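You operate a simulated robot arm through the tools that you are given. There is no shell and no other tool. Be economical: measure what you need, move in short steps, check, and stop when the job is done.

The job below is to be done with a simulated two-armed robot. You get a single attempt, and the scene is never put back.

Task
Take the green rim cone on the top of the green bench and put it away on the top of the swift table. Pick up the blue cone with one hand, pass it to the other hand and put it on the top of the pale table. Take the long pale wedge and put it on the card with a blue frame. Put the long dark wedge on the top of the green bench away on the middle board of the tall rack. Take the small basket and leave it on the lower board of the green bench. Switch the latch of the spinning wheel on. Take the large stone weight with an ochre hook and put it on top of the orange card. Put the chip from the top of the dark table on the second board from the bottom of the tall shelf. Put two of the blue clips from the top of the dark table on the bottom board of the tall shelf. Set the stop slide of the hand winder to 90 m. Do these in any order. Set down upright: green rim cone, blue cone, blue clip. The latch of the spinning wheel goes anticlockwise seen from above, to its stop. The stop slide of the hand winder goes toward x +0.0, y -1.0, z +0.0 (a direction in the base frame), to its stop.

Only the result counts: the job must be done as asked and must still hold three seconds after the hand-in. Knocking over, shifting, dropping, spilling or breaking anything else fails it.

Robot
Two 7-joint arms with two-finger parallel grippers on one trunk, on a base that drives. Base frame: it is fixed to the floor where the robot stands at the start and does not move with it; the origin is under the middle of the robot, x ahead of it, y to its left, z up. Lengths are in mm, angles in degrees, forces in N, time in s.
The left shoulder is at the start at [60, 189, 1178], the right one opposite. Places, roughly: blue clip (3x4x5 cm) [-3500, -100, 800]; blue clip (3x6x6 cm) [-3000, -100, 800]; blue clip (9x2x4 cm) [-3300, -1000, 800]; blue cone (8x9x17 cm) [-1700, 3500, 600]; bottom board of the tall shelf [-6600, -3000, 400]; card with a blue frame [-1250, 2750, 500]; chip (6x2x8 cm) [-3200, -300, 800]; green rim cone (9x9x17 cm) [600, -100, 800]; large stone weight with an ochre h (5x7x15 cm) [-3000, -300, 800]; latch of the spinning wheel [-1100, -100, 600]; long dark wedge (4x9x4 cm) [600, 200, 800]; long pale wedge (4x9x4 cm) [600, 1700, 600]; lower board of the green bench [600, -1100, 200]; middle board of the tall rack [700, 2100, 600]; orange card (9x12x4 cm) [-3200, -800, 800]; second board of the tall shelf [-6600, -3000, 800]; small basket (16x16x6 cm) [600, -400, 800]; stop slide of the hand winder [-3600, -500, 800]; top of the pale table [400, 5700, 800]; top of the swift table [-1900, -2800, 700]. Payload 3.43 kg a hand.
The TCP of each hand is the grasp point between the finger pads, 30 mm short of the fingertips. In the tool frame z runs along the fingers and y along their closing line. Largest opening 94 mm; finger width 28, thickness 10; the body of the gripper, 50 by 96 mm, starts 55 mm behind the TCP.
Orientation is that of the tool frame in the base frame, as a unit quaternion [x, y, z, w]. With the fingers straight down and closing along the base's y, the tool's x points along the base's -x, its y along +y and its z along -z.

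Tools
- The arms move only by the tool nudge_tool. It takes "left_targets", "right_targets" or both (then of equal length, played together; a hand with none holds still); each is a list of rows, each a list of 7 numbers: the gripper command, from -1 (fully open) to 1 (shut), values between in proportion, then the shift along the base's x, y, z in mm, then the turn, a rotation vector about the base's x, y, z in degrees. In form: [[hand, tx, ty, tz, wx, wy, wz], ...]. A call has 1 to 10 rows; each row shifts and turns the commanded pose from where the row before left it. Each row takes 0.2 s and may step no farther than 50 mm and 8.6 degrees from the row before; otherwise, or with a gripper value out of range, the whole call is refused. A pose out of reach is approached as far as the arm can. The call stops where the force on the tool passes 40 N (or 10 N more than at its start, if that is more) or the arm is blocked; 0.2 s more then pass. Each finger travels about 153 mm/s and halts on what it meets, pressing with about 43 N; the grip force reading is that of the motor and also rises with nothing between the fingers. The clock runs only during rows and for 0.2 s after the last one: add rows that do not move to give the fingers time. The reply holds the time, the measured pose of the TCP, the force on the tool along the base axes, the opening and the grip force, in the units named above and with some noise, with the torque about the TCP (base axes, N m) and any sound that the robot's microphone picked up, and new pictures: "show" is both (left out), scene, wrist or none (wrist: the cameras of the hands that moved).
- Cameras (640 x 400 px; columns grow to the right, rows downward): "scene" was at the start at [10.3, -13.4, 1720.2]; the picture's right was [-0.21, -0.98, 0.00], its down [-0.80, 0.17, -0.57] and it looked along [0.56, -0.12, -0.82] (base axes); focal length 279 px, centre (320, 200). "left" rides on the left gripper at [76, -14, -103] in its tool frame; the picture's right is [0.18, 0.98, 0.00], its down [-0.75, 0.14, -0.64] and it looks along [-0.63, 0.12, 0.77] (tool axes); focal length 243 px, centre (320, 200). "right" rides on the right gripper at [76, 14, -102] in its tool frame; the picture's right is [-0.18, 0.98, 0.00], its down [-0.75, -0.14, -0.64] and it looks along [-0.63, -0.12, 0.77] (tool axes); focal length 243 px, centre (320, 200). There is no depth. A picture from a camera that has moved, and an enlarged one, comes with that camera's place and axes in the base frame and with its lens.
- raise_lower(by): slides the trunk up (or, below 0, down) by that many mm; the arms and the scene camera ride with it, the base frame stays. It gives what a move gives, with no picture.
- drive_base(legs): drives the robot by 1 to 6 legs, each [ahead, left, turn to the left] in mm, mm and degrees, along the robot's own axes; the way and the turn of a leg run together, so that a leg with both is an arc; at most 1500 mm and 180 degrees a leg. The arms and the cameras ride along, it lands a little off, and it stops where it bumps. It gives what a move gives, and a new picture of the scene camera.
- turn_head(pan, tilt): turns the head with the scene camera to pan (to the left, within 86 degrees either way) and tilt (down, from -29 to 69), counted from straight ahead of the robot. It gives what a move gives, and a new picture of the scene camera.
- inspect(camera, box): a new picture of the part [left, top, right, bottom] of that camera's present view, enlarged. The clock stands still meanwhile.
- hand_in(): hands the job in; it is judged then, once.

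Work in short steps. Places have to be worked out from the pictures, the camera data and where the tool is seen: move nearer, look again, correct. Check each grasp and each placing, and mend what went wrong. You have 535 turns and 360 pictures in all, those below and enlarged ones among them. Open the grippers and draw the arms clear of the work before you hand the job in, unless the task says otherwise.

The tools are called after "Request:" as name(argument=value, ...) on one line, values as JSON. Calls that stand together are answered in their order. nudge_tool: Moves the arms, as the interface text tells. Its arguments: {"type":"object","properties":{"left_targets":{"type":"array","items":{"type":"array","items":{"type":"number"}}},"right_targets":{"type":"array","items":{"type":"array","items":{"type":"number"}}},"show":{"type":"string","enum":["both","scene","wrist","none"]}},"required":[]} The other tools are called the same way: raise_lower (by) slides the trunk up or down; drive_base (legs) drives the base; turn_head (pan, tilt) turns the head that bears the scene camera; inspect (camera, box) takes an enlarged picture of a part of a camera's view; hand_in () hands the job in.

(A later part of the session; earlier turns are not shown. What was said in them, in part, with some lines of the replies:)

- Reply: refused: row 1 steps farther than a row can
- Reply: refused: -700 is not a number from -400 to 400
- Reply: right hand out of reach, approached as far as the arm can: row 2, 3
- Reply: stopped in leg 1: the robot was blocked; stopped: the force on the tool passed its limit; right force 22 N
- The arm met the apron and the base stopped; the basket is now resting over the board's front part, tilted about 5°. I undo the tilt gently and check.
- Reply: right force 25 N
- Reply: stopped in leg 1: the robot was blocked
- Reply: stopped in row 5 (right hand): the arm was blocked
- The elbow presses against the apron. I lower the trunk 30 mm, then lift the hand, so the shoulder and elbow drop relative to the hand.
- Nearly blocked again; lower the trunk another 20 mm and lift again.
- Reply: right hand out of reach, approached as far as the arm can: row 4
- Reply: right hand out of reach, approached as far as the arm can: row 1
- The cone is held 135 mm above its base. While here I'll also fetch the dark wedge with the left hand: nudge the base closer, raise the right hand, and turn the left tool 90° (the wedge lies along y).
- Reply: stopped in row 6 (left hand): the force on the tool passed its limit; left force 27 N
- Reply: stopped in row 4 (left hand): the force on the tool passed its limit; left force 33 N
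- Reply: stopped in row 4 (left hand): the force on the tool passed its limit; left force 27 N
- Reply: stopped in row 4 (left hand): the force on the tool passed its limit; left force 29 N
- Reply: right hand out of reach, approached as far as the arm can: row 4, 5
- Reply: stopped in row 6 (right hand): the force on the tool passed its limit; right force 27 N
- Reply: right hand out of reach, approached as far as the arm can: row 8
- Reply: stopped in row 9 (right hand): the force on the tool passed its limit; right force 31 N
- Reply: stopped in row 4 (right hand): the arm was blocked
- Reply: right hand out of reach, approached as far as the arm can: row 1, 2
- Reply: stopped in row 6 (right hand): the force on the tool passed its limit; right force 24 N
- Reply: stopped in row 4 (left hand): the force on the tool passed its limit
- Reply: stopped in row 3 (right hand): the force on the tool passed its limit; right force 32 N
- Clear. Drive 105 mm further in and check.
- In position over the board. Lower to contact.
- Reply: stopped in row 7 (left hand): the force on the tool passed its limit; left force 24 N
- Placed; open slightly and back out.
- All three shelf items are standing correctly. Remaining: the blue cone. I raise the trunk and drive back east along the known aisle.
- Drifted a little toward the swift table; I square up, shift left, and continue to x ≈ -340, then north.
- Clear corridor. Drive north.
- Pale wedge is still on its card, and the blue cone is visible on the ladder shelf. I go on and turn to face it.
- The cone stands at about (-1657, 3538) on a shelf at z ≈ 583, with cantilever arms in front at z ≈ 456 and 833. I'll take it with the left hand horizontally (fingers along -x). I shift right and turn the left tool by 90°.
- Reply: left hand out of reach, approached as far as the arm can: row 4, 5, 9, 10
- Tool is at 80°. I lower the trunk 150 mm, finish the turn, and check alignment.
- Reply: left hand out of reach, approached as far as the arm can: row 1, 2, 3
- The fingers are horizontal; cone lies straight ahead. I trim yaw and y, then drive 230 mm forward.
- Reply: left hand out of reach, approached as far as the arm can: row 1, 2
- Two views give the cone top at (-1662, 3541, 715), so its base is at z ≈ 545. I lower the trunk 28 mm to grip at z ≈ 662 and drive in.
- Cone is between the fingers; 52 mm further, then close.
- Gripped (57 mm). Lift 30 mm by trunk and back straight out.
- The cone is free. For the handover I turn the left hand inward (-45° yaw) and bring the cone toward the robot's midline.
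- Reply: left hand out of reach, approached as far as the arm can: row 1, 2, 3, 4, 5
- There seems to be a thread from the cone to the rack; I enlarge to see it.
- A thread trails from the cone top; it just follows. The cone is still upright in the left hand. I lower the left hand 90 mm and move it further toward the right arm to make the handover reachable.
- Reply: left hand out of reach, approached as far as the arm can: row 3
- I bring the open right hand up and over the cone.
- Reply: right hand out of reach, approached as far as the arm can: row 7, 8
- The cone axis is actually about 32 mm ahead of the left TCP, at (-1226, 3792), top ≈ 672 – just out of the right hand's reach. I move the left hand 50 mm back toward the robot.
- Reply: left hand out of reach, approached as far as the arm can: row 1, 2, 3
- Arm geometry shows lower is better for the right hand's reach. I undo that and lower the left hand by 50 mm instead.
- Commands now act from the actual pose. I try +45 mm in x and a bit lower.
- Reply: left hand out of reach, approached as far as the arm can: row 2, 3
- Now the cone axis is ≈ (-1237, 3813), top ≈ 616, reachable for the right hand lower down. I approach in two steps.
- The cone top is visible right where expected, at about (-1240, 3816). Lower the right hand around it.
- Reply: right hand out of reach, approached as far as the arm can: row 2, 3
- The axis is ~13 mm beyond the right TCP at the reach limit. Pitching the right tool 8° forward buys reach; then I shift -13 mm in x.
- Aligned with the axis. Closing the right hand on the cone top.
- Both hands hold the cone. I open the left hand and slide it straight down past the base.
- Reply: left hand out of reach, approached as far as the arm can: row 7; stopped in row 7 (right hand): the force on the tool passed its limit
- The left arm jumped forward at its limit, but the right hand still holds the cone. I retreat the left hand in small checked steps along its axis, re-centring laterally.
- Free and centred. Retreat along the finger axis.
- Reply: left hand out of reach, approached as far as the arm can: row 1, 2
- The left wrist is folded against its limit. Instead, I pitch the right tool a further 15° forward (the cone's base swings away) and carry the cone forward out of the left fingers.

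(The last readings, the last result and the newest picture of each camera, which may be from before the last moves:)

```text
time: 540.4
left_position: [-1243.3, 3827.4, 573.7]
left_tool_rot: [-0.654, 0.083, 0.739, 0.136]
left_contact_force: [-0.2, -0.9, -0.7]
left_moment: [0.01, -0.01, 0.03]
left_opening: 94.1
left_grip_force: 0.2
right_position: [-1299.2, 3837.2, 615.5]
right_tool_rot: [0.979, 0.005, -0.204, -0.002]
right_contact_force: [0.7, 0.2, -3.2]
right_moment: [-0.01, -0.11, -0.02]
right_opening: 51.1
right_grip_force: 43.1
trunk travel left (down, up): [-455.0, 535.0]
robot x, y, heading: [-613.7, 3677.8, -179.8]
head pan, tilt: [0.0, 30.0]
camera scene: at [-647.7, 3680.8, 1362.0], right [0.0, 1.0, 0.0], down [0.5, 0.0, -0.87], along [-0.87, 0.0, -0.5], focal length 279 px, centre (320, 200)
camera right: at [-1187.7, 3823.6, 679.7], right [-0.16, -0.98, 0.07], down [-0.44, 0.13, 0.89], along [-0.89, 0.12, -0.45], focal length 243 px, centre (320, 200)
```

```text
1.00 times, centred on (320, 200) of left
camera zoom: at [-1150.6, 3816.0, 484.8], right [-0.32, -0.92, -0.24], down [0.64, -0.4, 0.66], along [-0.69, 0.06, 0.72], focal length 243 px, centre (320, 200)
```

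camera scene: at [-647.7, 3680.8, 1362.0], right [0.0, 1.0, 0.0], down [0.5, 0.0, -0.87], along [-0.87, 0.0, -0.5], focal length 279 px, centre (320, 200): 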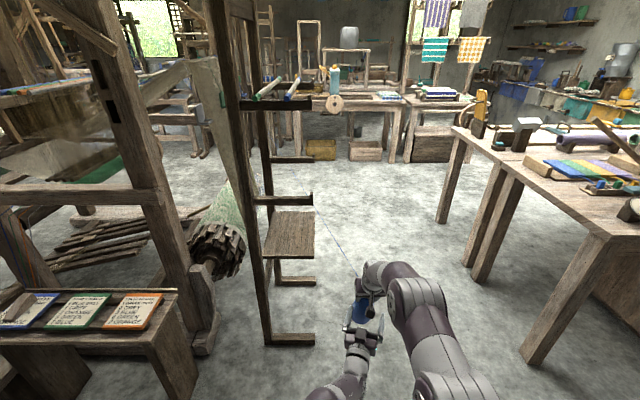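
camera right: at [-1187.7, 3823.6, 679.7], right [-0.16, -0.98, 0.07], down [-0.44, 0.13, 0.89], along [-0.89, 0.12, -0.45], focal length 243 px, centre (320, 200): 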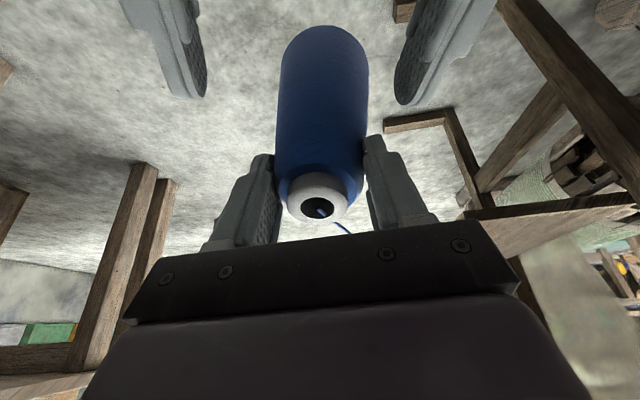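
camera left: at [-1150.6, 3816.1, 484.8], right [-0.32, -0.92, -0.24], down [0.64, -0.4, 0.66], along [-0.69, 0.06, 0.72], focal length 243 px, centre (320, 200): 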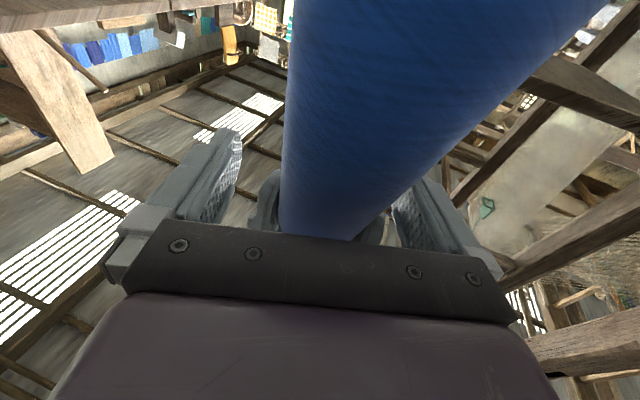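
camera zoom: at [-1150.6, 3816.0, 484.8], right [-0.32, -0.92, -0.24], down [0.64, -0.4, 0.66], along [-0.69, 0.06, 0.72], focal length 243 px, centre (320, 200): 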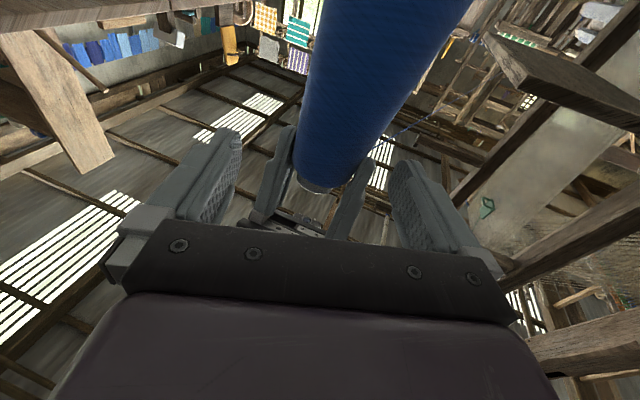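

Working without contact. Continue another 50 mm.

Request:
nudge_tool(right_targets=[[1, -16, 5, 0, 0, 3, 0], [1, -16, 5, 0, 0, 3, 0], [1, -16, 5, 0, 0, 0, 0], [1, 0, 0, 0, 0, 0, 0]], show="wrist")

```text
time: 541.4
left_position: [-1244.0, 3828.0, 574.7]
left_tool_rot: [-0.654, 0.083, 0.739, 0.136]
left_contact_force: [-1.0, -0.2, -0.6]
left_moment: [0.0, -0.03, -0.01]
left_opening: 94.0
left_grip_force: 0.2
right_position: [-1347.8, 3852.5, 612.6]
right_tool_rot: [0.967, 0.004, -0.254, -0.004]
right_contact_force: [-0.2, 0.1, -2.9]
right_moment: [0.02, -0.1, 0.02]
right_opening: 51.5
right_grip_force: 43.0
trunk travel left (down, up): [-455.0, 535.0]
robot x, y, heading: [-620.9, 3676.5, -179.7]
head pan, tilt: [0.0, 30.0]
camera right: at [-1230.0, 3839.4, 665.8], right [-0.15, -0.98, 0.08], down [-0.34, 0.13, 0.93], along [-0.93, 0.12, -0.36], focal length 243 px, centre (320, 200)
```

right: 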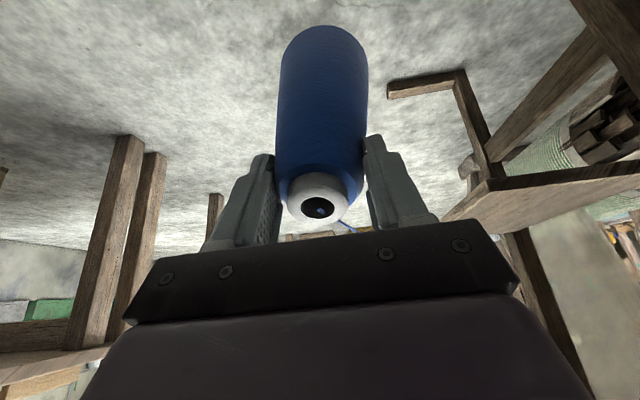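

The right hand now holds the cone clear. I swing it right (+y) away from the left hand, then fold the left hand back.

Request:
nudge_tool(right_targets=[[1, 0, 35, 0, 0, 0, 0], [1, 10, 40, 0, 0, -5, 0], [1, 20, 40, 10, 0, -8, 0], [1, 20, 35, 10, 0, -8, 0], [1, 25, 20, 10, 0, -8, 0], [1, 0, 0, 0, 0, 0, 0]], show="both")

```text
time: 542.8
left_position: [-1244.4, 3827.3, 574.1]
left_tool_rot: [-0.655, 0.083, 0.739, 0.135]
left_contact_force: [-0.1, 0.0, 1.0]
left_moment: [-0.01, -0.01, 0.01]
left_opening: 93.9
left_grip_force: 0.0
right_position: [-1250.1, 3989.0, 624.3]
right_tool_rot: [0.998, 0.003, -0.069, -0.004]
right_contact_force: [-0.6, 0.0, -2.9]
right_moment: [0.0, -0.01, 0.0]
right_opening: 51.3
right_grip_force: 43.0
right hand out of reach, approached as far as the arm can: row 3, 4, 5
trunk travel left (down, up): [-455.0, 535.0]
robot x, y, heading: [-623.1, 3678.1, -180.2]
head pan, tilt: [0.0, 30.0]
camera scene: at [-647.6, 3680.9, 1362.0], right [0.0, 1.0, 0.0], down [0.5, 0.0, -0.87], along [-0.87, 0.0, -0.5], focal length 279 px, centre (320, 200)
camera right: at [-1160.5, 3974.2, 715.9], right [-0.17, -0.98, 0.02], down [-0.66, 0.13, 0.74], along [-0.73, 0.12, -0.67], focal length 243 px, centre (320, 200)
```

scene: 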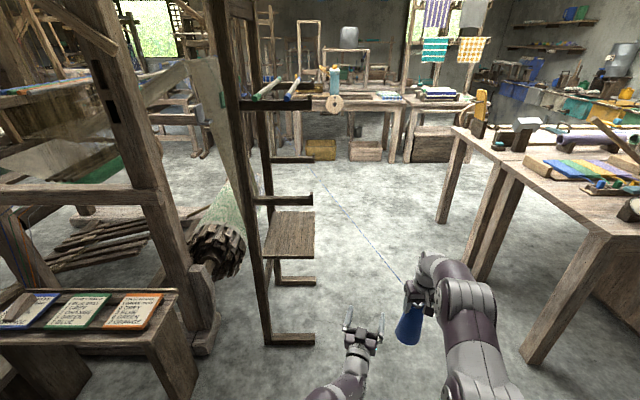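
right: 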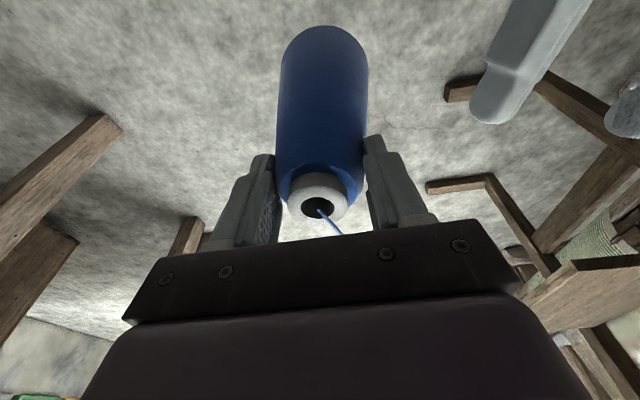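

Handover done: the right hand holds the cone. I turn the left hand back down to a relaxed pose.

Request:
nudge_tool(left_targets=[[-1, 0, -10, 0, -2.4, -7.6, 0], [-1, 0, -10, 0, -2.4, -7.6, 0], [-1, 0, -10, 0, -2.4, -7.6, 0], [-1, 0, -10, 0, -2.4, -7.6, 0], [-1, 5, -10, 0, -2.4, -7.6, 0], [-1, 5, -10, 0, -2.4, -7.6, 0], [-1, 10, -10, 0, -2.4, -7.6, 0], [-1, 10, -10, 0, -2.4, -7.6, 0], [-1, 10, -10, 0, -2.4, -7.6, 0], [-1, 10, -10, 0, -2.4, -7.6, 0]], show="none")

Request:
drive_base(legs=[[-200, 0, 0], [0, 0, -90]])

Request:
turn_head(pan=-10, tilt=25)

```text
time: 545.0
left_position: [-1211.5, 3731.0, 575.0]
left_tool_rot: [0.967, -0.115, -0.227, -0.023]
left_contact_force: [-0.7, 0.1, 0.0]
left_moment: [0.01, -0.02, -0.04]
left_opening: 94.1
left_grip_force: 0.0
left hand out of reach, approached as far as the arm can: row 9, 10
right_position: [-1250.1, 3987.6, 623.6]
right_tool_rot: [0.998, 0.004, -0.069, -0.003]
right_contact_force: [-0.3, 0.1, -3.0]
right_moment: [0.0, -0.03, 0.02]
right_opening: 51.3
right_grip_force: 42.8
trunk travel left (down, up): [-455.0, 535.0]
robot x, y, heading: [-616.2, 3680.6, -180.1]
head pan, tilt: [0.0, 30.0]
```

```text
time: 550.4
left_position: [-361.6, 4275.0, 575.4]
left_tool_rot: [-0.6, 0.767, 0.144, 0.178]
left_contact_force: [0.2, 0.4, -0.1]
left_moment: [0.0, -0.02, -0.01]
left_opening: 94.1
left_grip_force: 0.0
right_position: [-105.2, 4311.4, 624.0]
right_tool_rot: [0.707, -0.704, -0.046, -0.051]
right_contact_force: [0.1, 0.3, -3.4]
right_moment: [0.01, -0.04, -0.02]
right_opening: 51.3
right_grip_force: 42.5
trunk travel left (down, up): [-455.0, 535.0]
robot x, y, heading: [-418.5, 3676.8, 89.7]
head pan, tilt: [0.0, 30.0]
camera scene: at [-417.3, 3711.7, 1362.0], right [1.0, -0.01, 0.0], down [0.0, -0.5, -0.87], along [0.0, 0.87, -0.5], focal length 279 px, centre (320, 200)
```

scene: 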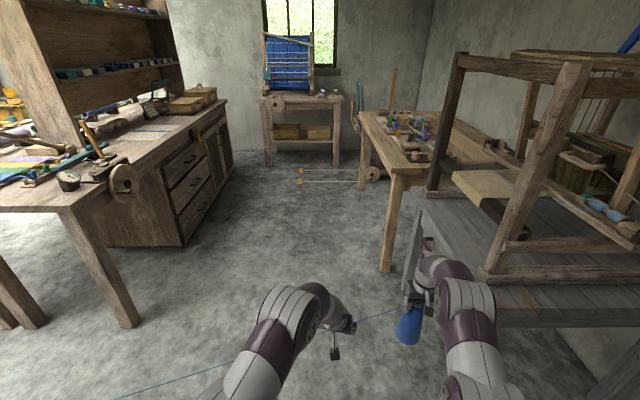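

```text
time: 551.1
left_position: [-362.2, 4273.4, 575.9]
left_tool_rot: [-0.599, 0.767, 0.144, 0.178]
left_contact_force: [0.4, -0.5, -0.1]
left_moment: [0.01, 0.01, 0.0]
left_opening: 94.0
left_grip_force: 0.0
right_position: [-105.0, 4311.5, 624.2]
right_tool_rot: [0.706, -0.704, -0.047, -0.051]
right_contact_force: [-0.4, -0.5, -3.4]
right_moment: [-0.01, -0.05, -0.01]
right_opening: 51.3
right_grip_force: 43.3
trunk travel left (down, up): [-455.0, 535.0]
robot x, y, heading: [-423.2, 3681.0, 89.6]
head pan, tilt: [-10.0, 25.0]
camera scene: at [-401.4, 3712.0, 1369.9], right [0.98, -0.18, 0.0], down [-0.08, -0.42, -0.91], along [0.16, 0.89, -0.42], focal length 279 px, centre (320, 200)
```

scene: 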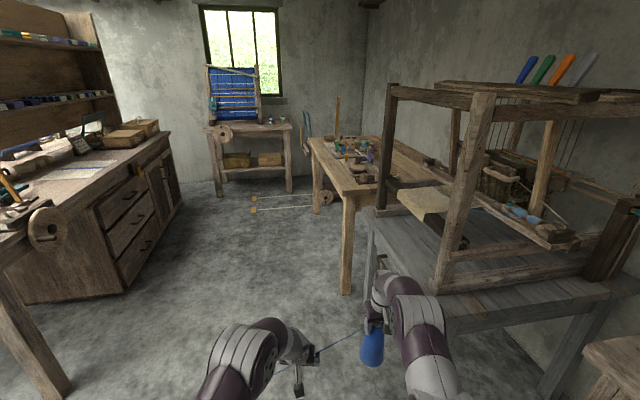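

The thread just trails along. The pale table is ahead on the right (x 0…800, y 5000…6350). I raise the trunk 400 mm, shift left for clearance, and drive up beside it.

Request:
raise_lower(by=400)

Request:
drive_base(legs=[[0, 180, 0.3], [1500, 0, 0], [150, 0, 0], [0, 0, -90]])

Request:
turn_head(pan=0, tilt=40)

```text
time: 555.0
left_position: [-361.1, 4274.0, 975.6]
left_tool_rot: [-0.599, 0.767, 0.144, 0.178]
left_contact_force: [-0.7, 0.2, -0.1]
left_moment: [0.0, 0.0, 0.04]
left_opening: 94.0
left_grip_force: 0.0
right_position: [-104.5, 4311.0, 1024.1]
right_tool_rot: [0.706, -0.705, -0.047, -0.052]
right_contact_force: [-0.8, -0.3, -3.2]
right_moment: [-0.05, 0.02, 0.02]
right_opening: 51.3
right_grip_force: 42.8
trunk travel left (down, up): [-855.0, 135.0]
robot x, y, heading: [-421.0, 3679.0, 89.6]
head pan, tilt: [-10.0, 25.0]
```

```text
time: 568.4
left_position: [-4.1, 5278.2, 975.6]
left_tool_rot: [0.121, 0.966, -0.025, 0.229]
left_contact_force: [0.5, 0.2, -0.2]
left_moment: [-0.04, -0.01, -0.02]
left_opening: 94.0
left_grip_force: 0.0
right_position: [32.2, 5021.8, 1024.2]
right_tool_rot: [0.002, 0.998, -0.002, 0.069]
right_contact_force: [1.4, 0.1, -2.3]
right_moment: [-0.05, 0.02, 0.0]
right_opening: 54.5
right_grip_force: 43.1
trunk travel left (down, up): [-855.0, 135.0]
robot x, y, heading: [-597.7, 5337.9, -0.5]
head pan, tilt: [-10.0, 25.0]
camera scene: at [-568.5, 5323.8, 1770.0], right [-0.19, -0.98, 0.0], down [-0.42, 0.08, -0.91], along [0.89, -0.17, -0.42], focal length 279 px, centre (320, 200)
```

scene: 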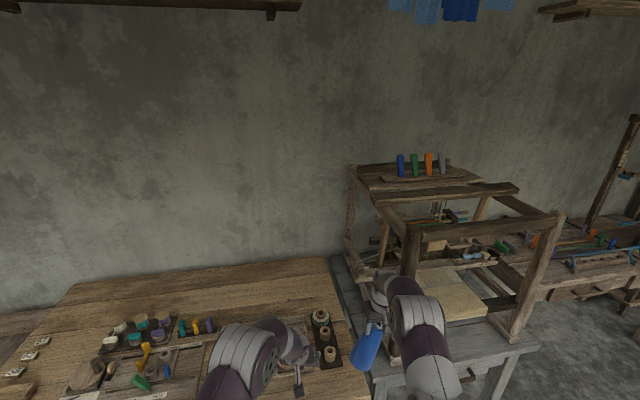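

```text
time: 569.1
left_position: [-5.1, 5276.9, 974.9]
left_tool_rot: [0.122, 0.966, -0.025, 0.228]
left_contact_force: [-0.5, -1.3, 0.0]
left_moment: [-0.01, -0.01, -0.03]
left_opening: 94.0
left_grip_force: 0.0
right_position: [30.4, 5021.6, 1022.9]
right_tool_rot: [0.003, 0.998, -0.004, 0.07]
right_contact_force: [-0.7, -0.6, -3.6]
right_moment: [-0.07, 0.0, -0.01]
right_opening: 54.2
right_grip_force: 43.1
trunk travel left (down, up): [-855.0, 135.0]
robot x, y, heading: [-599.0, 5336.5, -0.7]
head pan, tilt: [0.0, 40.0]
camera scene: at [-573.8, 5339.4, 1746.7], right [-0.01, -1.0, 0.0], down [-0.64, 0.01, -0.77], along [0.77, -0.01, -0.64], focal length 279 px, centre (320, 200)
```

scene: 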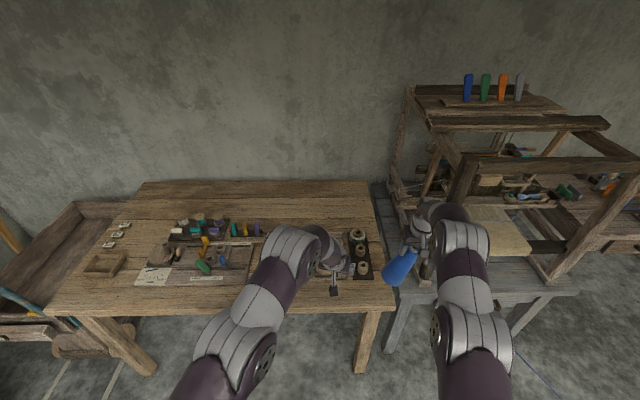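

The opening changed slightly (51→54 mm); I check the cone in the right wrist view.

Request:
inspect(camera="right", box=[0, 0, 640, 400])

Request:
inspect(camera="scene", box=[330, 180, 490, 320])

```text
1.00 times, centred on (320, 200) of right
camera zoom: at [-58.1, 5036.9, 1115.5], right [0.19, 0.98, 0.02], down [0.66, -0.14, 0.74], along [0.73, -0.13, -0.67], focal length 243 px, centre (320, 200)
```

zoom: 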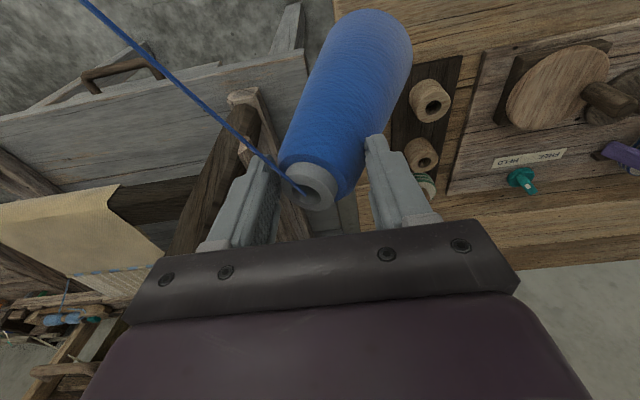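

```text
2.86 times, centred on (410, 250) of scene
camera zoom: at [-573.8, 5339.4, 1746.7], right [-0.01, -1.0, 0.0], down [-0.64, 0.01, -0.77], along [0.77, -0.01, -0.64], focal length 798 px, centre (63, 57)
```

zoom: 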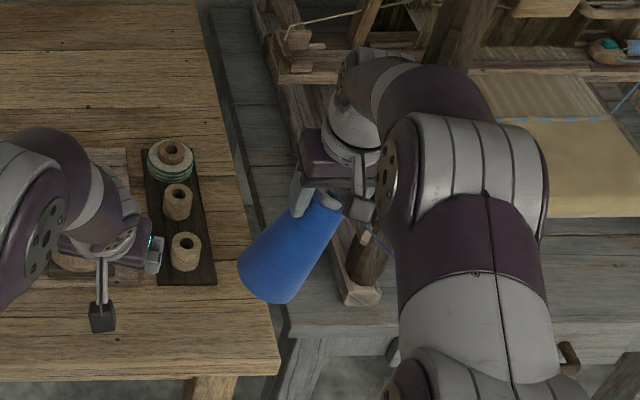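

The cone has tilted about 18° in the grip (base toward +y). I first look for a free spot on the pale table.

Request:
inspect(camera="scene", box=[40, 170, 400, 320])

```text
1.78 times, centred on (220, 245) of scene
camera zoom: at [-573.8, 5339.4, 1746.7], right [-0.01, -1.0, 0.0], down [-0.64, 0.01, -0.77], along [0.77, -0.01, -0.64], focal length 497 px, centre (498, 120)
```

zoom: 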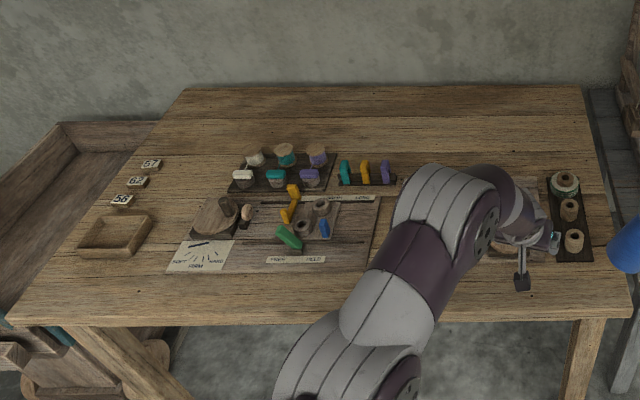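

I choose the free front strip of the table near (15, 5330). First raise, straighten the cone (roll -18°), and move the left hand out of the way.

Request:
raise_lower(by=80)

Request:
nudge_tool(right_targets=[[1, 0, 0, 0, -6, 0, 0], [1, 0, 0, 0, -6, 0, 0], [1, 0, 0, 0, -6, 0, 0], [1, 0, 0, 0, 0, 0, 0], [1, 0, 0, 0, 0, 0, 0]], left_targets=[[-1, -40, 20, 0, 0, 0, 0], [-1, -40, 20, 0, 0, 0, 0], [-1, -40, 20, 0, 0, 0, 0], [-1, -20, 40, 0, 0, 0, 0], [-1, -20, 40, 0, 0, 0, 0]], show="both")

```text
time: 570.3
left_position: [-4.2, 5277.5, 1054.2]
left_tool_rot: [0.122, 0.966, -0.024, 0.228]
left_contact_force: [0.2, -0.1, 0.6]
left_moment: [0.0, 0.03, 0.04]
left_opening: 93.9
left_grip_force: 0.0
right_position: [30.7, 5021.0, 1103.6]
right_tool_rot: [0.002, 0.998, -0.004, 0.068]
right_contact_force: [-0.4, -0.7, -2.4]
right_moment: [-0.06, 0.05, -0.01]
right_opening: 53.8
right_grip_force: 42.8
trunk travel left (down, up): [-935.0, 55.0]
robot x, y, heading: [-599.3, 5337.1, -0.7]
head pan, tilt: [0.0, 40.0]
```

```text
time: 571.5
left_position: [-159.3, 5410.6, 1053.0]
left_tool_rot: [0.119, 0.966, -0.023, 0.229]
left_contact_force: [-0.3, 0.1, -0.8]
left_moment: [0.01, -0.02, -0.03]
left_opening: 94.2
left_grip_force: 0.0
left hand out of reach, approached as far as the arm can: row 5
right_position: [30.1, 5022.3, 1104.5]
right_tool_rot: [-0.009, 0.985, -0.159, 0.068]
right_contact_force: [0.3, 1.0, -3.2]
right_moment: [0.04, 0.03, 0.01]
right_opening: 53.2
right_grip_force: 43.2
trunk travel left (down, up): [-935.0, 55.0]
robot x, y, heading: [-603.0, 5341.7, -0.4]
head pan, tilt: [0.0, 40.0]
camera scene: at [-574.4, 5340.4, 1826.6], right [-0.01, -1.0, 0.0], down [-0.64, 0.01, -0.77], along [0.77, -0.01, -0.64], focal length 279 px, centre (320, 200)
camera right: at [-58.5, 5064.9, 1186.9], right [0.19, 0.94, -0.29], down [0.66, 0.1, 0.75], along [0.73, -0.33, -0.6], focal length 243 px, centre (320, 200)
camera left: at [-273.7, 5421.4, 1110.9], right [0.08, 0.99, -0.07], down [0.41, 0.03, 0.91], along [0.91, -0.1, -0.4], focal length 243 px, centre (320, 200)
```

scene: 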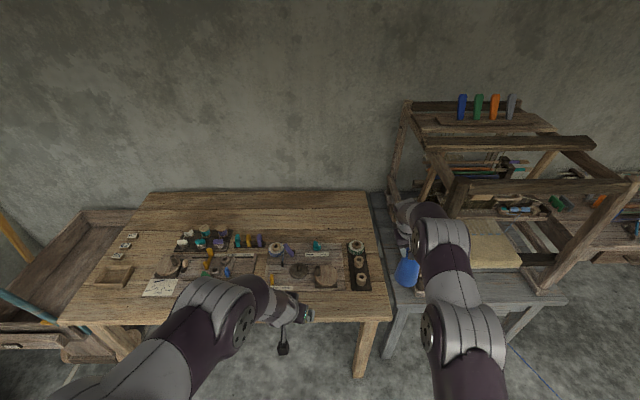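
right: 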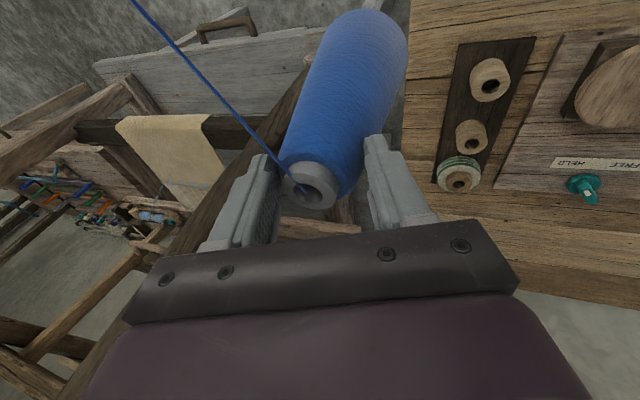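
left: 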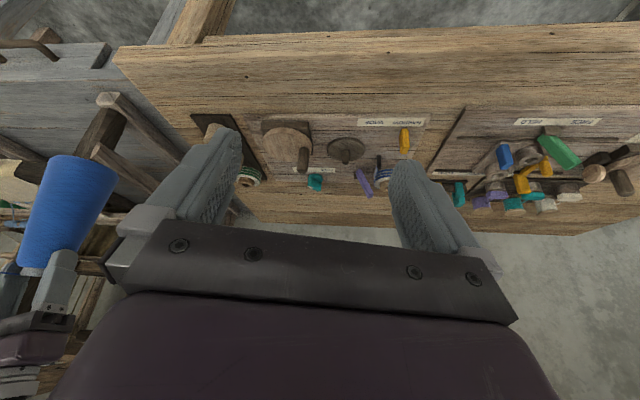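

The cone is near vertical again. I drive 180 mm left (+y) and take the cone over the free strip.

Request:
drive_base(legs=[[0, 190, 0.4]])

Request:
nudge_tool(right_targets=[[1, -5, 35, 0, 0, 0, 0], [1, -5, 35, 0, 0, 0, 0], [1, -5, 35, 0, 0, 0, 0], [1, 0, 15, 0, 0, 0, 0], [1, 0, 0, 0, 0, 0, 0]], show="both")

```text
time: 573.0
left_position: [-156.4, 5599.4, 1053.9]
left_tool_rot: [0.117, 0.966, -0.02, 0.229]
left_contact_force: [0.8, 0.4, 1.0]
left_moment: [0.03, 0.02, 0.02]
left_opening: 94.3
left_grip_force: 0.0
right_position: [34.1, 5212.5, 1103.4]
right_tool_rot: [-0.012, 0.985, -0.159, 0.068]
right_contact_force: [0.4, -0.9, -3.4]
right_moment: [0.02, 0.03, 0.04]
right_opening: 53.1
right_grip_force: 43.2
trunk travel left (down, up): [-935.0, 55.0]
robot x, y, heading: [-597.4, 5526.2, -0.5]
head pan, tilt: [0.0, 40.0]
camera scene: at [-572.1, 5525.3, 1826.6], right [0.0, -1.0, 0.0], down [-0.64, 0.0, -0.77], along [0.77, 0.0, -0.64], focal length 279 px, centre (320, 200)
```

scene: 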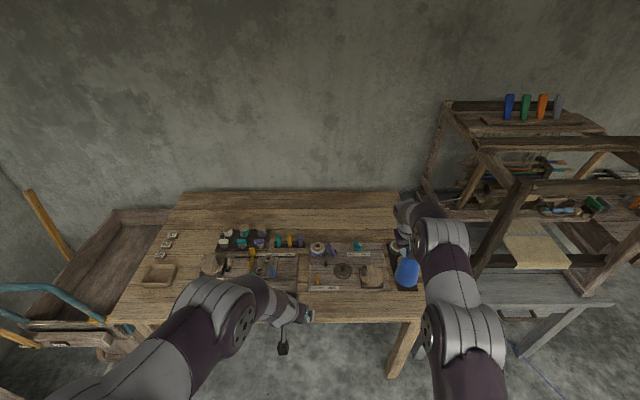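

```text
time: 574.2
left_position: [-157.0, 5600.3, 1055.7]
left_tool_rot: [0.118, 0.966, -0.02, 0.229]
left_contact_force: [0.1, 0.8, -0.8]
left_moment: [0.01, -0.01, -0.01]
left_opening: 94.1
left_grip_force: 0.1
right_position: [21.1, 5334.6, 1102.8]
right_tool_rot: [-0.013, 0.985, -0.159, 0.069]
right_contact_force: [0.4, -0.3, -3.1]
right_moment: [0.03, 0.04, -0.01]
right_opening: 52.8
right_grip_force: 43.0
trunk travel left (down, up): [-935.0, 55.0]
robot x, y, heading: [-597.2, 5527.3, -0.2]
head pan, tilt: [0.0, 40.0]
camera scene: at [-572.2, 5528.4, 1826.6], right [0.0, -1.0, 0.0], down [-0.64, 0.0, -0.77], along [0.77, 0.0, -0.64], focal length 279 px, centre (320, 200)
camera right: at [-69.0, 5377.0, 1186.5], right [0.18, 0.94, -0.29], down [0.66, 0.1, 0.75], along [0.73, -0.32, -0.6], focal length 243 px, centre (320, 200)
```

scene: 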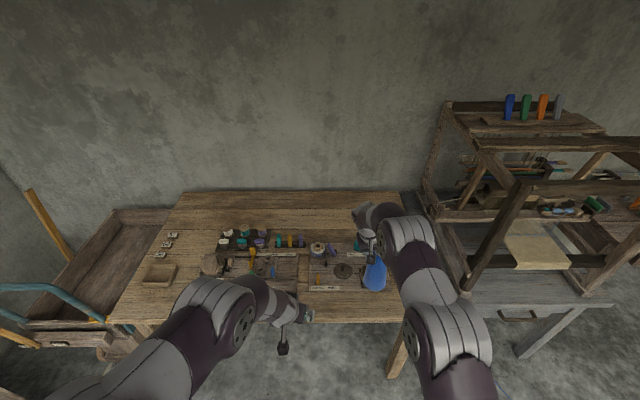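
right: 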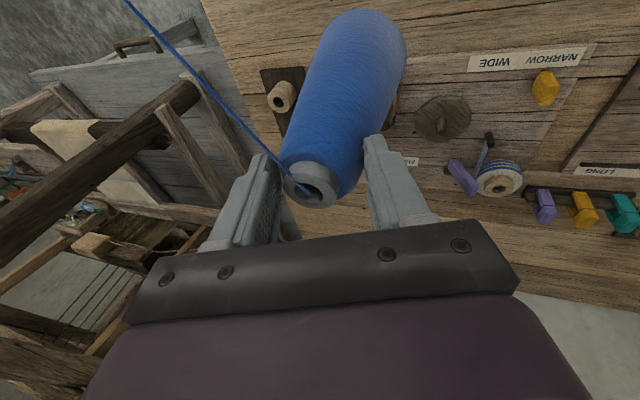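

The strip between the table edge (x ≈ -34) and the board (x ≈ 117) is clear; target x ≈ 45. I lower most of the way.

Request:
nudge_tool(right_targets=[[1, 13, 0, -20, 0, 0, 0], [1, 12, 0, -30, 0, 0, 0], [1, 0, 0, -40, 0, 0, 0], [1, 0, 0, -30, 0, 0, 0], [1, 0, 0, 0, 0, 0, 0]], show="both")

Request:
inspect(camera="scene", box=[300, 220, 460, 340])

Request:
inspect(camera="left", box=[0, 0, 640, 400])

```text
time: 575.2
left_position: [-159.8, 5602.8, 1054.4]
left_tool_rot: [0.117, 0.966, -0.02, 0.229]
left_contact_force: [0.0, -0.3, 0.2]
left_moment: [-0.02, -0.03, -0.01]
left_opening: 94.1
left_grip_force: 0.1
right_position: [46.1, 5335.5, 999.5]
right_tool_rot: [-0.012, 0.985, -0.16, 0.07]
right_contact_force: [-2.4, 0.5, 2.4]
right_moment: [0.05, 0.19, -0.02]
right_opening: 52.6
right_grip_force: 43.5
trunk travel left (down, up): [-935.0, 55.0]
robot x, y, heading: [-597.9, 5524.7, -0.1]
head pan, tilt: [0.0, 40.0]
stopped in row 4 (right hand): the force on the tool passed its limit (the readings are from after the stop); the commanded pose is now the measured one
camera scene: at [-575.1, 5530.2, 1826.7], right [0.0, -1.0, 0.0], down [-0.64, 0.0, -0.77], along [0.77, 0.0, -0.64], focal length 279 px, centre (320, 200)
camera right: at [-43.6, 5378.0, 1081.0], right [0.18, 0.94, -0.29], down [0.65, 0.1, 0.75], along [0.73, -0.32, -0.6], focal length 243 px, centre (320, 200)
```

scene: 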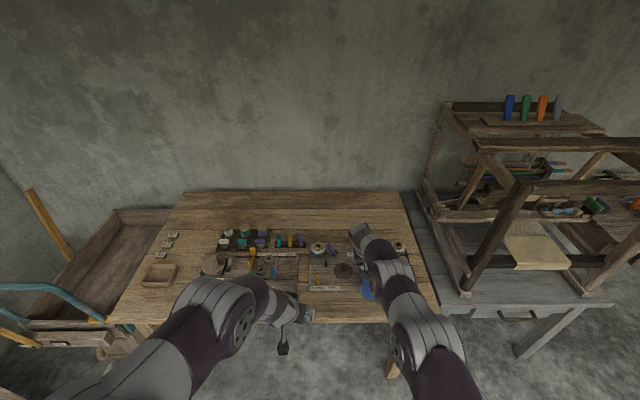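
right: 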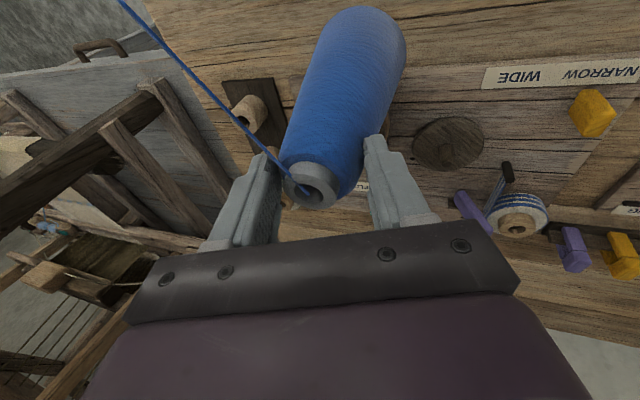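

```text
3.33 times, centred on (380, 280) of scene
camera zoom: at [-575.1, 5530.2, 1826.7], right [0.0, -1.0, 0.0], down [-0.64, 0.0, -0.77], along [0.77, 0.0, -0.64], focal length 931 px, centre (120, -67)
```

zoom: 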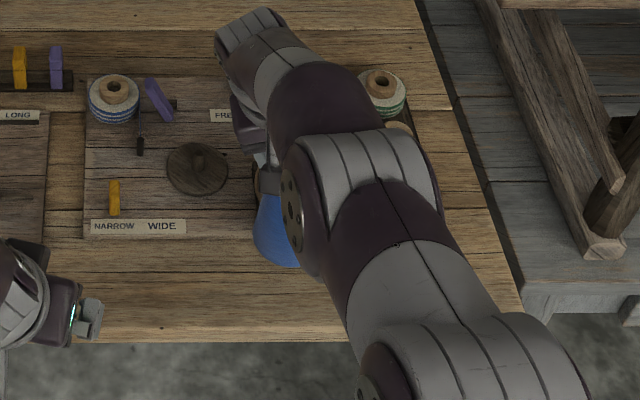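

```text
1.00 times, centred on (320, 200) of left
camera zoom: at [-274.1, 5613.8, 1111.1], right [0.07, 0.99, -0.07], down [0.4, 0.03, 0.91], along [0.91, -0.1, -0.4], focal length 243 px, centre (320, 200)
```

zoom: 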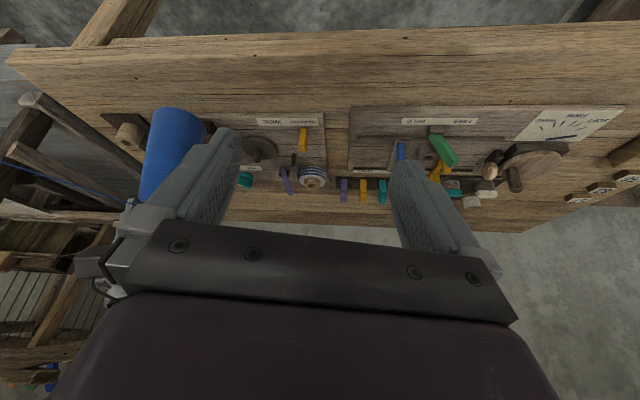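

Contact came early: the table is higher (~830), and the cone base overlaps the board's edge. I lift 15 mm, move 32 mm toward the table edge and descend gently.

Request:
nudge_tool(right_targets=[[1, 0, 0, 15, 0, 0, 0], [1, -16, 0, 0, 0, 0, 0], [1, -16, 0, 0, 0, 0, 0], [1, 0, 0, -5, 0, 0, 0], [1, 0, 0, -4, 0, 0, 0], [1, 0, 0, 0, 0, 0, 0]], show="wrist")

Request:
inspect(camera="left", box=[60, 20, 300, 220])

```text
time: 576.6
left_position: [-157.7, 5602.4, 1053.8]
left_tool_rot: [0.118, 0.966, -0.021, 0.228]
left_contact_force: [-0.4, -0.4, 0.3]
left_moment: [-0.04, 0.02, 0.0]
left_opening: 94.1
left_grip_force: 0.0
right_position: [16.4, 5335.4, 1005.0]
right_tool_rot: [-0.012, 0.985, -0.159, 0.071]
right_contact_force: [0.2, -0.4, -3.5]
right_moment: [0.04, 0.01, 0.0]
right_opening: 52.3
right_grip_force: 43.1
trunk travel left (down, up): [-935.0, 55.0]
robot x, y, heading: [-595.0, 5529.5, -0.2]
head pan, tilt: [0.0, 40.0]
camera right: at [-74.2, 5377.7, 1086.4], right [0.18, 0.94, -0.29], down [0.65, 0.1, 0.75], along [0.73, -0.32, -0.6], focal length 243 px, centre (320, 200)
```

right: 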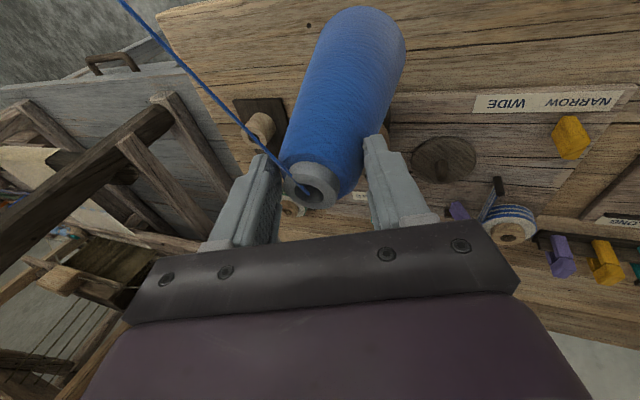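

```text
2.00 times, centred on (180, 120) of left
camera zoom: at [-272.3, 5613.2, 1110.7], right [0.07, 0.99, -0.07], down [0.41, 0.03, 0.91], along [0.91, -0.09, -0.4], focal length 485 px, centre (600, 360)
```

zoom: 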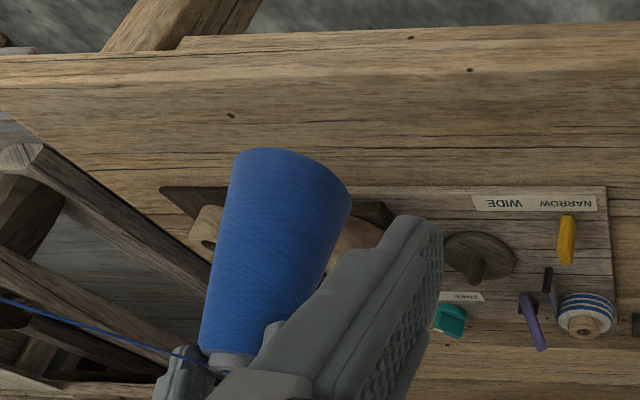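

The cone is within ~4° of vertical. Lower in 3 mm steps until contact.

Request:
nudge_tool(right_targets=[[1, 0, 0, -3, 0, 0, 0], [1, 0, 0, -3, 0, 0, 0], [1, 0, 0, -3, 0, 0, 0], [1, 0, 0, -3, 0, 0, 0], [1, 0, 0, -3, 0, 0, 0], [1, 0, 0, -3, 0, 0, 0], [1, 0, 0, -3, 0, 0, 0], [1, 0, 0, -3, 0, 0, 0], [1, 0, 0, 0, 0, 0, 0]], show="wrist")

Request:
inspect(camera="left", box=[60, 20, 300, 220])

```text
time: 578.6
left_position: [-157.0, 5602.4, 1055.2]
left_tool_rot: [0.118, 0.966, -0.021, 0.229]
left_contact_force: [0.2, 0.2, -0.9]
left_moment: [-0.03, 0.0, 0.0]
left_opening: 94.2
left_grip_force: 0.2
right_position: [14.3, 5335.5, 978.6]
right_tool_rot: [-0.012, 0.984, -0.16, 0.072]
right_contact_force: [-0.4, 0.5, -2.7]
right_moment: [0.05, 0.01, -0.01]
right_opening: 52.4
right_grip_force: 42.9
trunk travel left (down, up): [-935.0, 55.0]
robot x, y, heading: [-597.2, 5527.8, -0.4]
head pan, tilt: [0.0, 40.0]
camera right: at [-73.9, 5377.5, 1061.9], right [0.18, 0.94, -0.29], down [0.65, 0.1, 0.75], along [0.73, -0.32, -0.6], focal length 243 px, centre (320, 200)
```

right: 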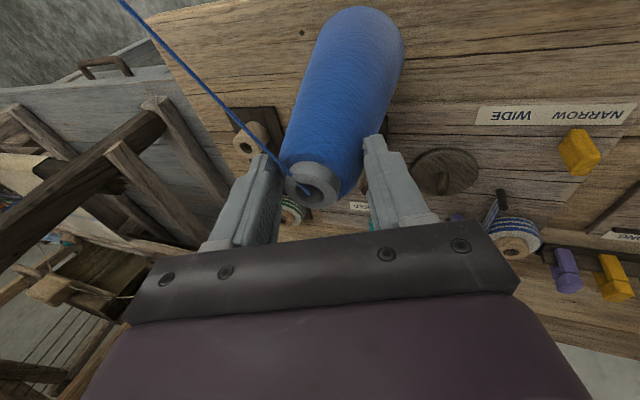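

```text
2.00 times, centred on (180, 120) of left
camera zoom: at [-272.3, 5613.2, 1110.7], right [0.07, 0.99, -0.07], down [0.41, 0.03, 0.91], along [0.91, -0.09, -0.4], focal length 485 px, centre (600, 360)
```

zoom: 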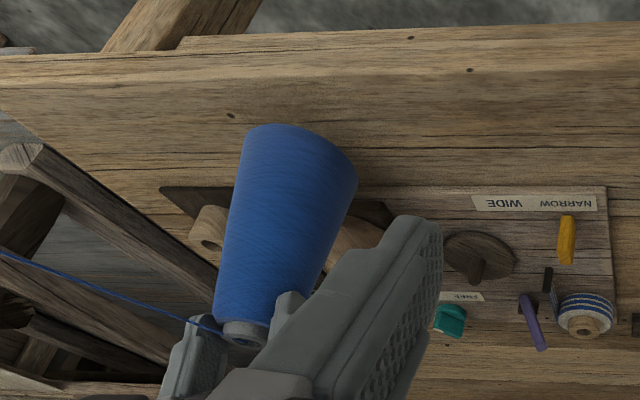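

No contact yet (base ≈ 812). Continue.

Request:
nudge_tool(right_targets=[[1, 0, 0, -4, 0, 0, 0], [1, 0, 0, -4, 0, 0, 0], [1, 0, 0, -4, 0, 0, 0], [1, 0, 0, -3, 0, 0, 0], [1, 0, 0, -3, 0, 0, 0], [1, 0, 0, -3, 0, 0, 0], [1, 0, 0, -3, 0, 0, 0], [1, 0, 0, -3, 0, 0, 0], [1, 0, 0, -3, 0, 0, 0], [1, 0, 0, 0, 0, 0, 0]], show="none")

Request:
inspect(camera="left", box=[60, 20, 300, 220])

```text
time: 580.8
left_position: [-162.7, 5602.7, 1056.5]
left_tool_rot: [0.117, 0.965, -0.021, 0.232]
left_contact_force: [-0.1, -0.4, -0.3]
left_moment: [-0.03, 0.02, 0.01]
left_opening: 94.0
left_grip_force: 0.0
right_position: [13.5, 5335.7, 955.9]
right_tool_rot: [-0.011, 0.984, -0.161, 0.076]
right_contact_force: [-5.5, -2.9, 29.9]
right_moment: [-0.23, -0.16, -0.08]
right_opening: 51.9
right_grip_force: 43.4
trunk travel left (down, up): [-935.0, 55.0]
robot x, y, heading: [-599.2, 5525.1, -0.2]
head pan, tilt: [0.0, 40.0]
```

```text
2.00 times, centred on (180, 120) of left
camera zoom: at [-276.8, 5614.0, 1112.5], right [0.07, 0.99, -0.07], down [0.4, 0.03, 0.92], along [0.91, -0.1, -0.4], focal length 485 px, centre (600, 360)
```

zoom: 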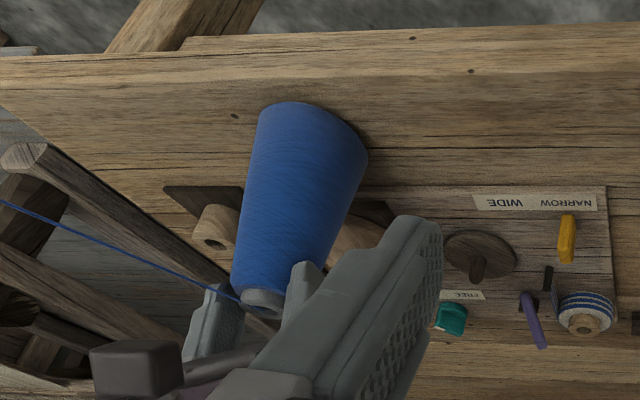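

Contact at base z ≈ 793, cone upright. Relax a little and open slowly.

Request:
nudge_tool(right_targets=[[1, 0, 0, 2, 0, 0, 0], [0.1, 0, 0, 1, 0, 0, 0], [-0.1, 0, 0, 0, 0, 0, 0], [-0.3, 0, 0, 0, 0, 0, 0], [-0.5, 0, 0, 0, 0, 0, 0], [-0.5, 0, 0, 0, 0, 0, 0]], show="wrist")

Request:
inspect(camera="left", box=[60, 20, 300, 220])

```text
time: 582.2
left_position: [-158.2, 5602.4, 1054.5]
left_tool_rot: [0.117, 0.966, -0.02, 0.229]
left_contact_force: [0.1, -0.1, 0.7]
left_moment: [-0.03, 0.02, 0.01]
left_opening: 94.0
left_grip_force: 0.1
right_position: [16.5, 5335.6, 951.7]
right_tool_rot: [-0.012, 0.985, -0.16, 0.07]
right_contact_force: [-0.5, 0.8, -0.1]
right_moment: [0.0, 0.02, -0.01]
right_opening: 70.4
right_grip_force: 0.1
trunk travel left (down, up): [-935.0, 55.0]
robot x, y, heading: [-600.3, 5526.4, -0.4]
head pan, tilt: [0.0, 40.0]
camera right: at [-73.9, 5377.8, 1034.5], right [0.18, 0.94, -0.29], down [0.65, 0.1, 0.75], along [0.73, -0.32, -0.6], focal length 243 px, centre (320, 200)
```

right: 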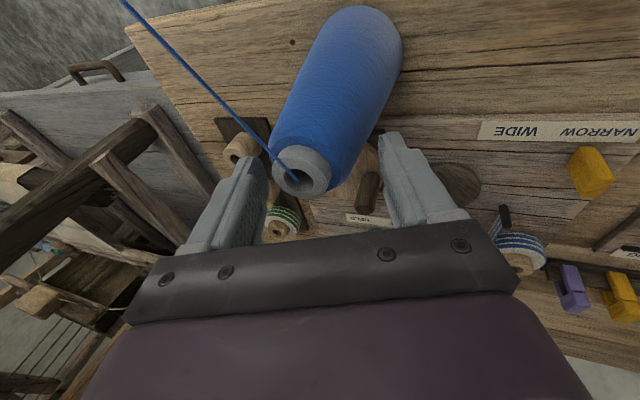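

```text
2.00 times, centred on (180, 120) of left
camera zoom: at [-272.2, 5613.2, 1110.7], right [0.07, 0.99, -0.07], down [0.41, 0.03, 0.91], along [0.91, -0.09, -0.4], focal length 485 px, centre (600, 360)
```

zoom: 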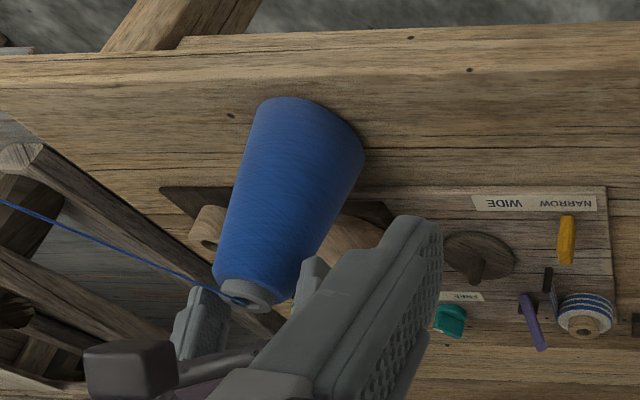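

The cone stands on its own. I open fully and withdraw along the tilted tool axis.

Request:
nudge_tool(right_targets=[[-1, 0, 0, 0, 0, 0, 0], [-1, 0, 0, 0, 0, 0, 0], [-1, -2, 5, 14, 0, 0, 0], [-1, -4, 9, 28, 0, 0, 0], [-1, -5, 11, 33, 0, 0, 0], [-1, -6, 13, 40, 0, 0, 0], [-1, 0, 0, 0, 0, 0, 0]], show="both")

Request:
inspect(camera="left", box=[60, 20, 300, 220])

```text
time: 583.8
left_position: [-159.0, 5602.3, 1054.2]
left_tool_rot: [0.118, 0.966, -0.021, 0.229]
left_contact_force: [0.5, -0.2, -0.4]
left_moment: [0.01, -0.01, -0.03]
left_opening: 93.9
left_grip_force: 0.1
right_position: [-1.5, 5374.8, 1069.9]
right_tool_rot: [-0.013, 0.985, -0.16, 0.071]
right_contact_force: [-0.5, -1.1, 0.4]
right_moment: [-0.01, 0.0, 0.0]
right_opening: 93.6
right_grip_force: 0.0
trunk travel left (down, up): [-935.0, 55.0]
robot x, y, heading: [-600.5, 5530.1, -0.5]
head pan, tilt: [0.0, 40.0]
camera scene: at [-572.2, 5529.2, 1826.6], right [0.0, -1.0, 0.0], down [-0.64, 0.0, -0.77], along [0.77, 0.0, -0.64], focal length 279 px, centre (320, 200)
camera right: at [-90.9, 5416.6, 1152.8], right [0.18, 0.94, -0.29], down [0.65, 0.1, 0.75], along [0.73, -0.32, -0.6], focal length 243 px, centre (320, 200)
```

scene: 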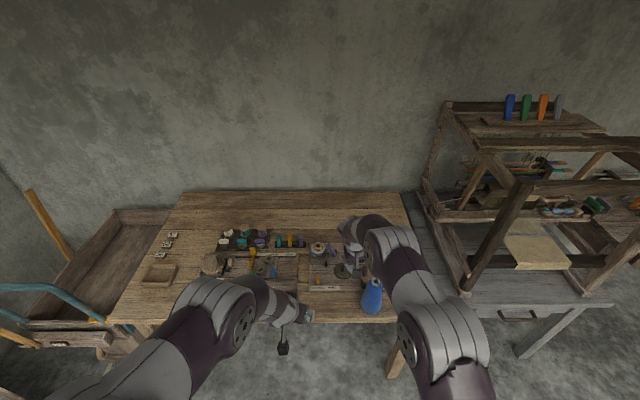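
right: 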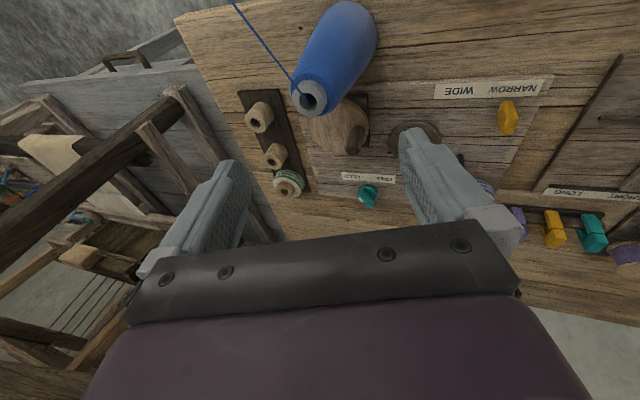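

```text
2.00 times, centred on (180, 120) of left
camera zoom: at [-272.2, 5613.0, 1110.7], right [0.07, 0.99, -0.07], down [0.41, 0.03, 0.91], along [0.91, -0.09, -0.4], focal length 485 px, centre (600, 360)
```

zoom: 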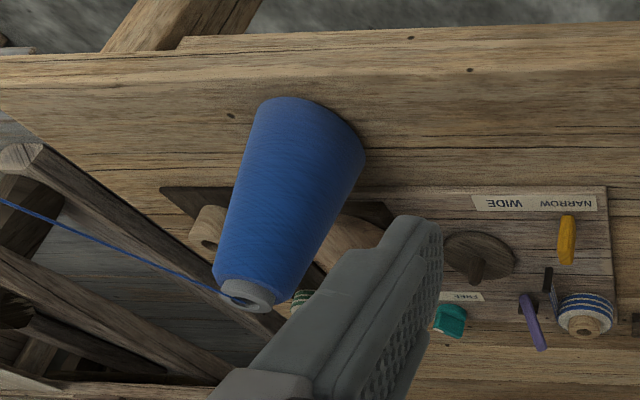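

The blue cone stands on the pale table. I draw both arms back and up, then back the base away a little.

Request:
nudge_tool(right_targets=[[-1, -20, 5, 40, 6, 0, 0], [-1, -40, 0, 20, 6, 0, 0], [-1, -45, 0, 0, 6, 0, 0], [-1, -45, 0, 0, 0, 0, 0]], left_targets=[[-1, 0, 0, 10, 0, 0, 0], [-1, 0, 0, 10, 0, 0, 0], [-1, 0, 0, 0, 0, 0, 0], [-1, 0, 0, 0, 0, 0, 0]], show="none")

Request:
drive_base(legs=[[-250, 0, 0]])

Request:
inspect(camera="scene", box=[200, 120, 440, 270])

```text
time: 584.8
left_position: [-159.6, 5602.0, 1075.7]
left_tool_rot: [0.118, 0.966, -0.021, 0.231]
left_contact_force: [0.4, 1.0, -0.7]
left_moment: [0.01, -0.04, -0.01]
left_opening: 94.1
left_grip_force: 0.0
right_position: [-150.5, 5380.5, 1128.2]
right_tool_rot: [-0.001, 0.997, -0.003, 0.074]
right_contact_force: [0.7, -0.3, -0.4]
right_moment: [0.0, -0.04, -0.03]
right_opening: 93.9
right_grip_force: 0.0
trunk travel left (down, up): [-935.0, 55.0]
robot x, y, heading: [-599.6, 5528.6, -0.5]
head pan, tilt: [0.0, 40.0]
```

```text
time: 586.6
left_position: [-401.6, 5604.6, 1073.8]
left_tool_rot: [0.115, 0.966, -0.02, 0.229]
left_contact_force: [1.0, -0.4, 0.1]
left_moment: [0.02, 0.0, 0.03]
left_opening: 94.5
left_grip_force: 0.1
right_position: [-391.1, 5383.2, 1127.2]
right_tool_rot: [-0.002, 0.997, -0.004, 0.072]
right_contact_force: [0.8, 0.5, -0.1]
right_moment: [0.02, 0.05, -0.04]
right_opening: 93.9
right_grip_force: 0.0
trunk travel left (down, up): [-935.0, 55.0]
robot x, y, heading: [-836.7, 5526.0, -0.0]
head pan, tilt: [0.0, 40.0]
camera scene: at [-814.3, 5530.1, 1826.6], right [0.0, -1.0, 0.0], down [-0.64, 0.0, -0.77], along [0.77, 0.0, -0.64], focal length 279 px, centre (320, 200)
```

scene: 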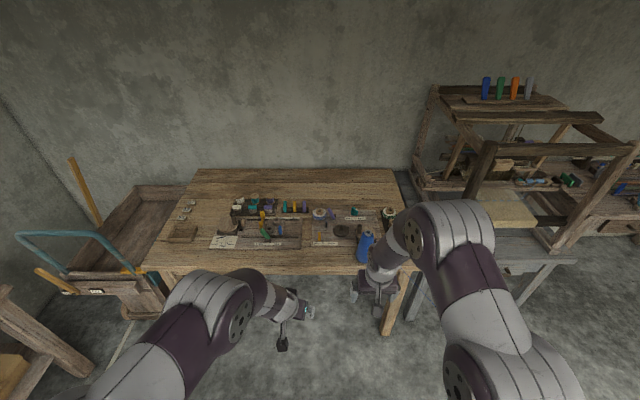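

```text
2.67 times, centred on (320, 195) of scene
camera zoom: at [-814.3, 5530.1, 1826.6], right [0.0, -1.0, 0.0], down [-0.64, 0.0, -0.77], along [0.77, 0.0, -0.64], focal length 745 px, centre (320, 213)
```

zoom: 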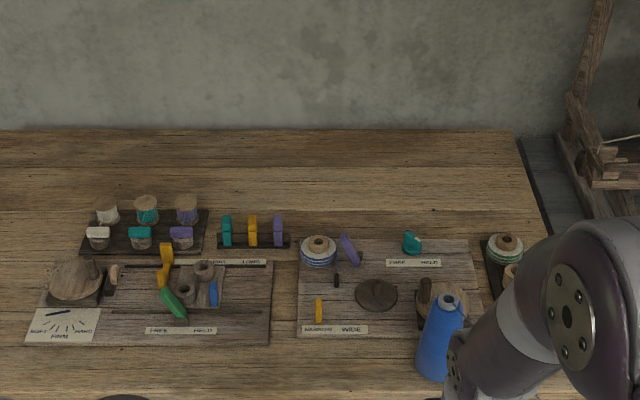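

The blue cone stands upright on the pale table, both grippers are open and clear, and everything else was checked as it was placed. Handing in.

Request:
hand_in()

```text
The job is handed in.
```

I did all ten parts of the job and handed it in; I don't have the judge's result.

Three things I couldn't fully confirm or that didn't go smoothly:

- **Spinning wheel latch:** it turned about 32° anticlockwise and then would not move under repeated pushing. I took that as its stop, and did not look at it again afterwards.
- **Blue cone:** during the pass the left arm jumped forward and pushed against the right, and the cone later tilted about 18° in the grip. It is standing upright on the pale table, with a thread still running from its top to the rack I took it from.
- **Pale table:** while lowering the cone I touched something on the table, probably the round disc on a device there. In the last picture everything around it looked in place.
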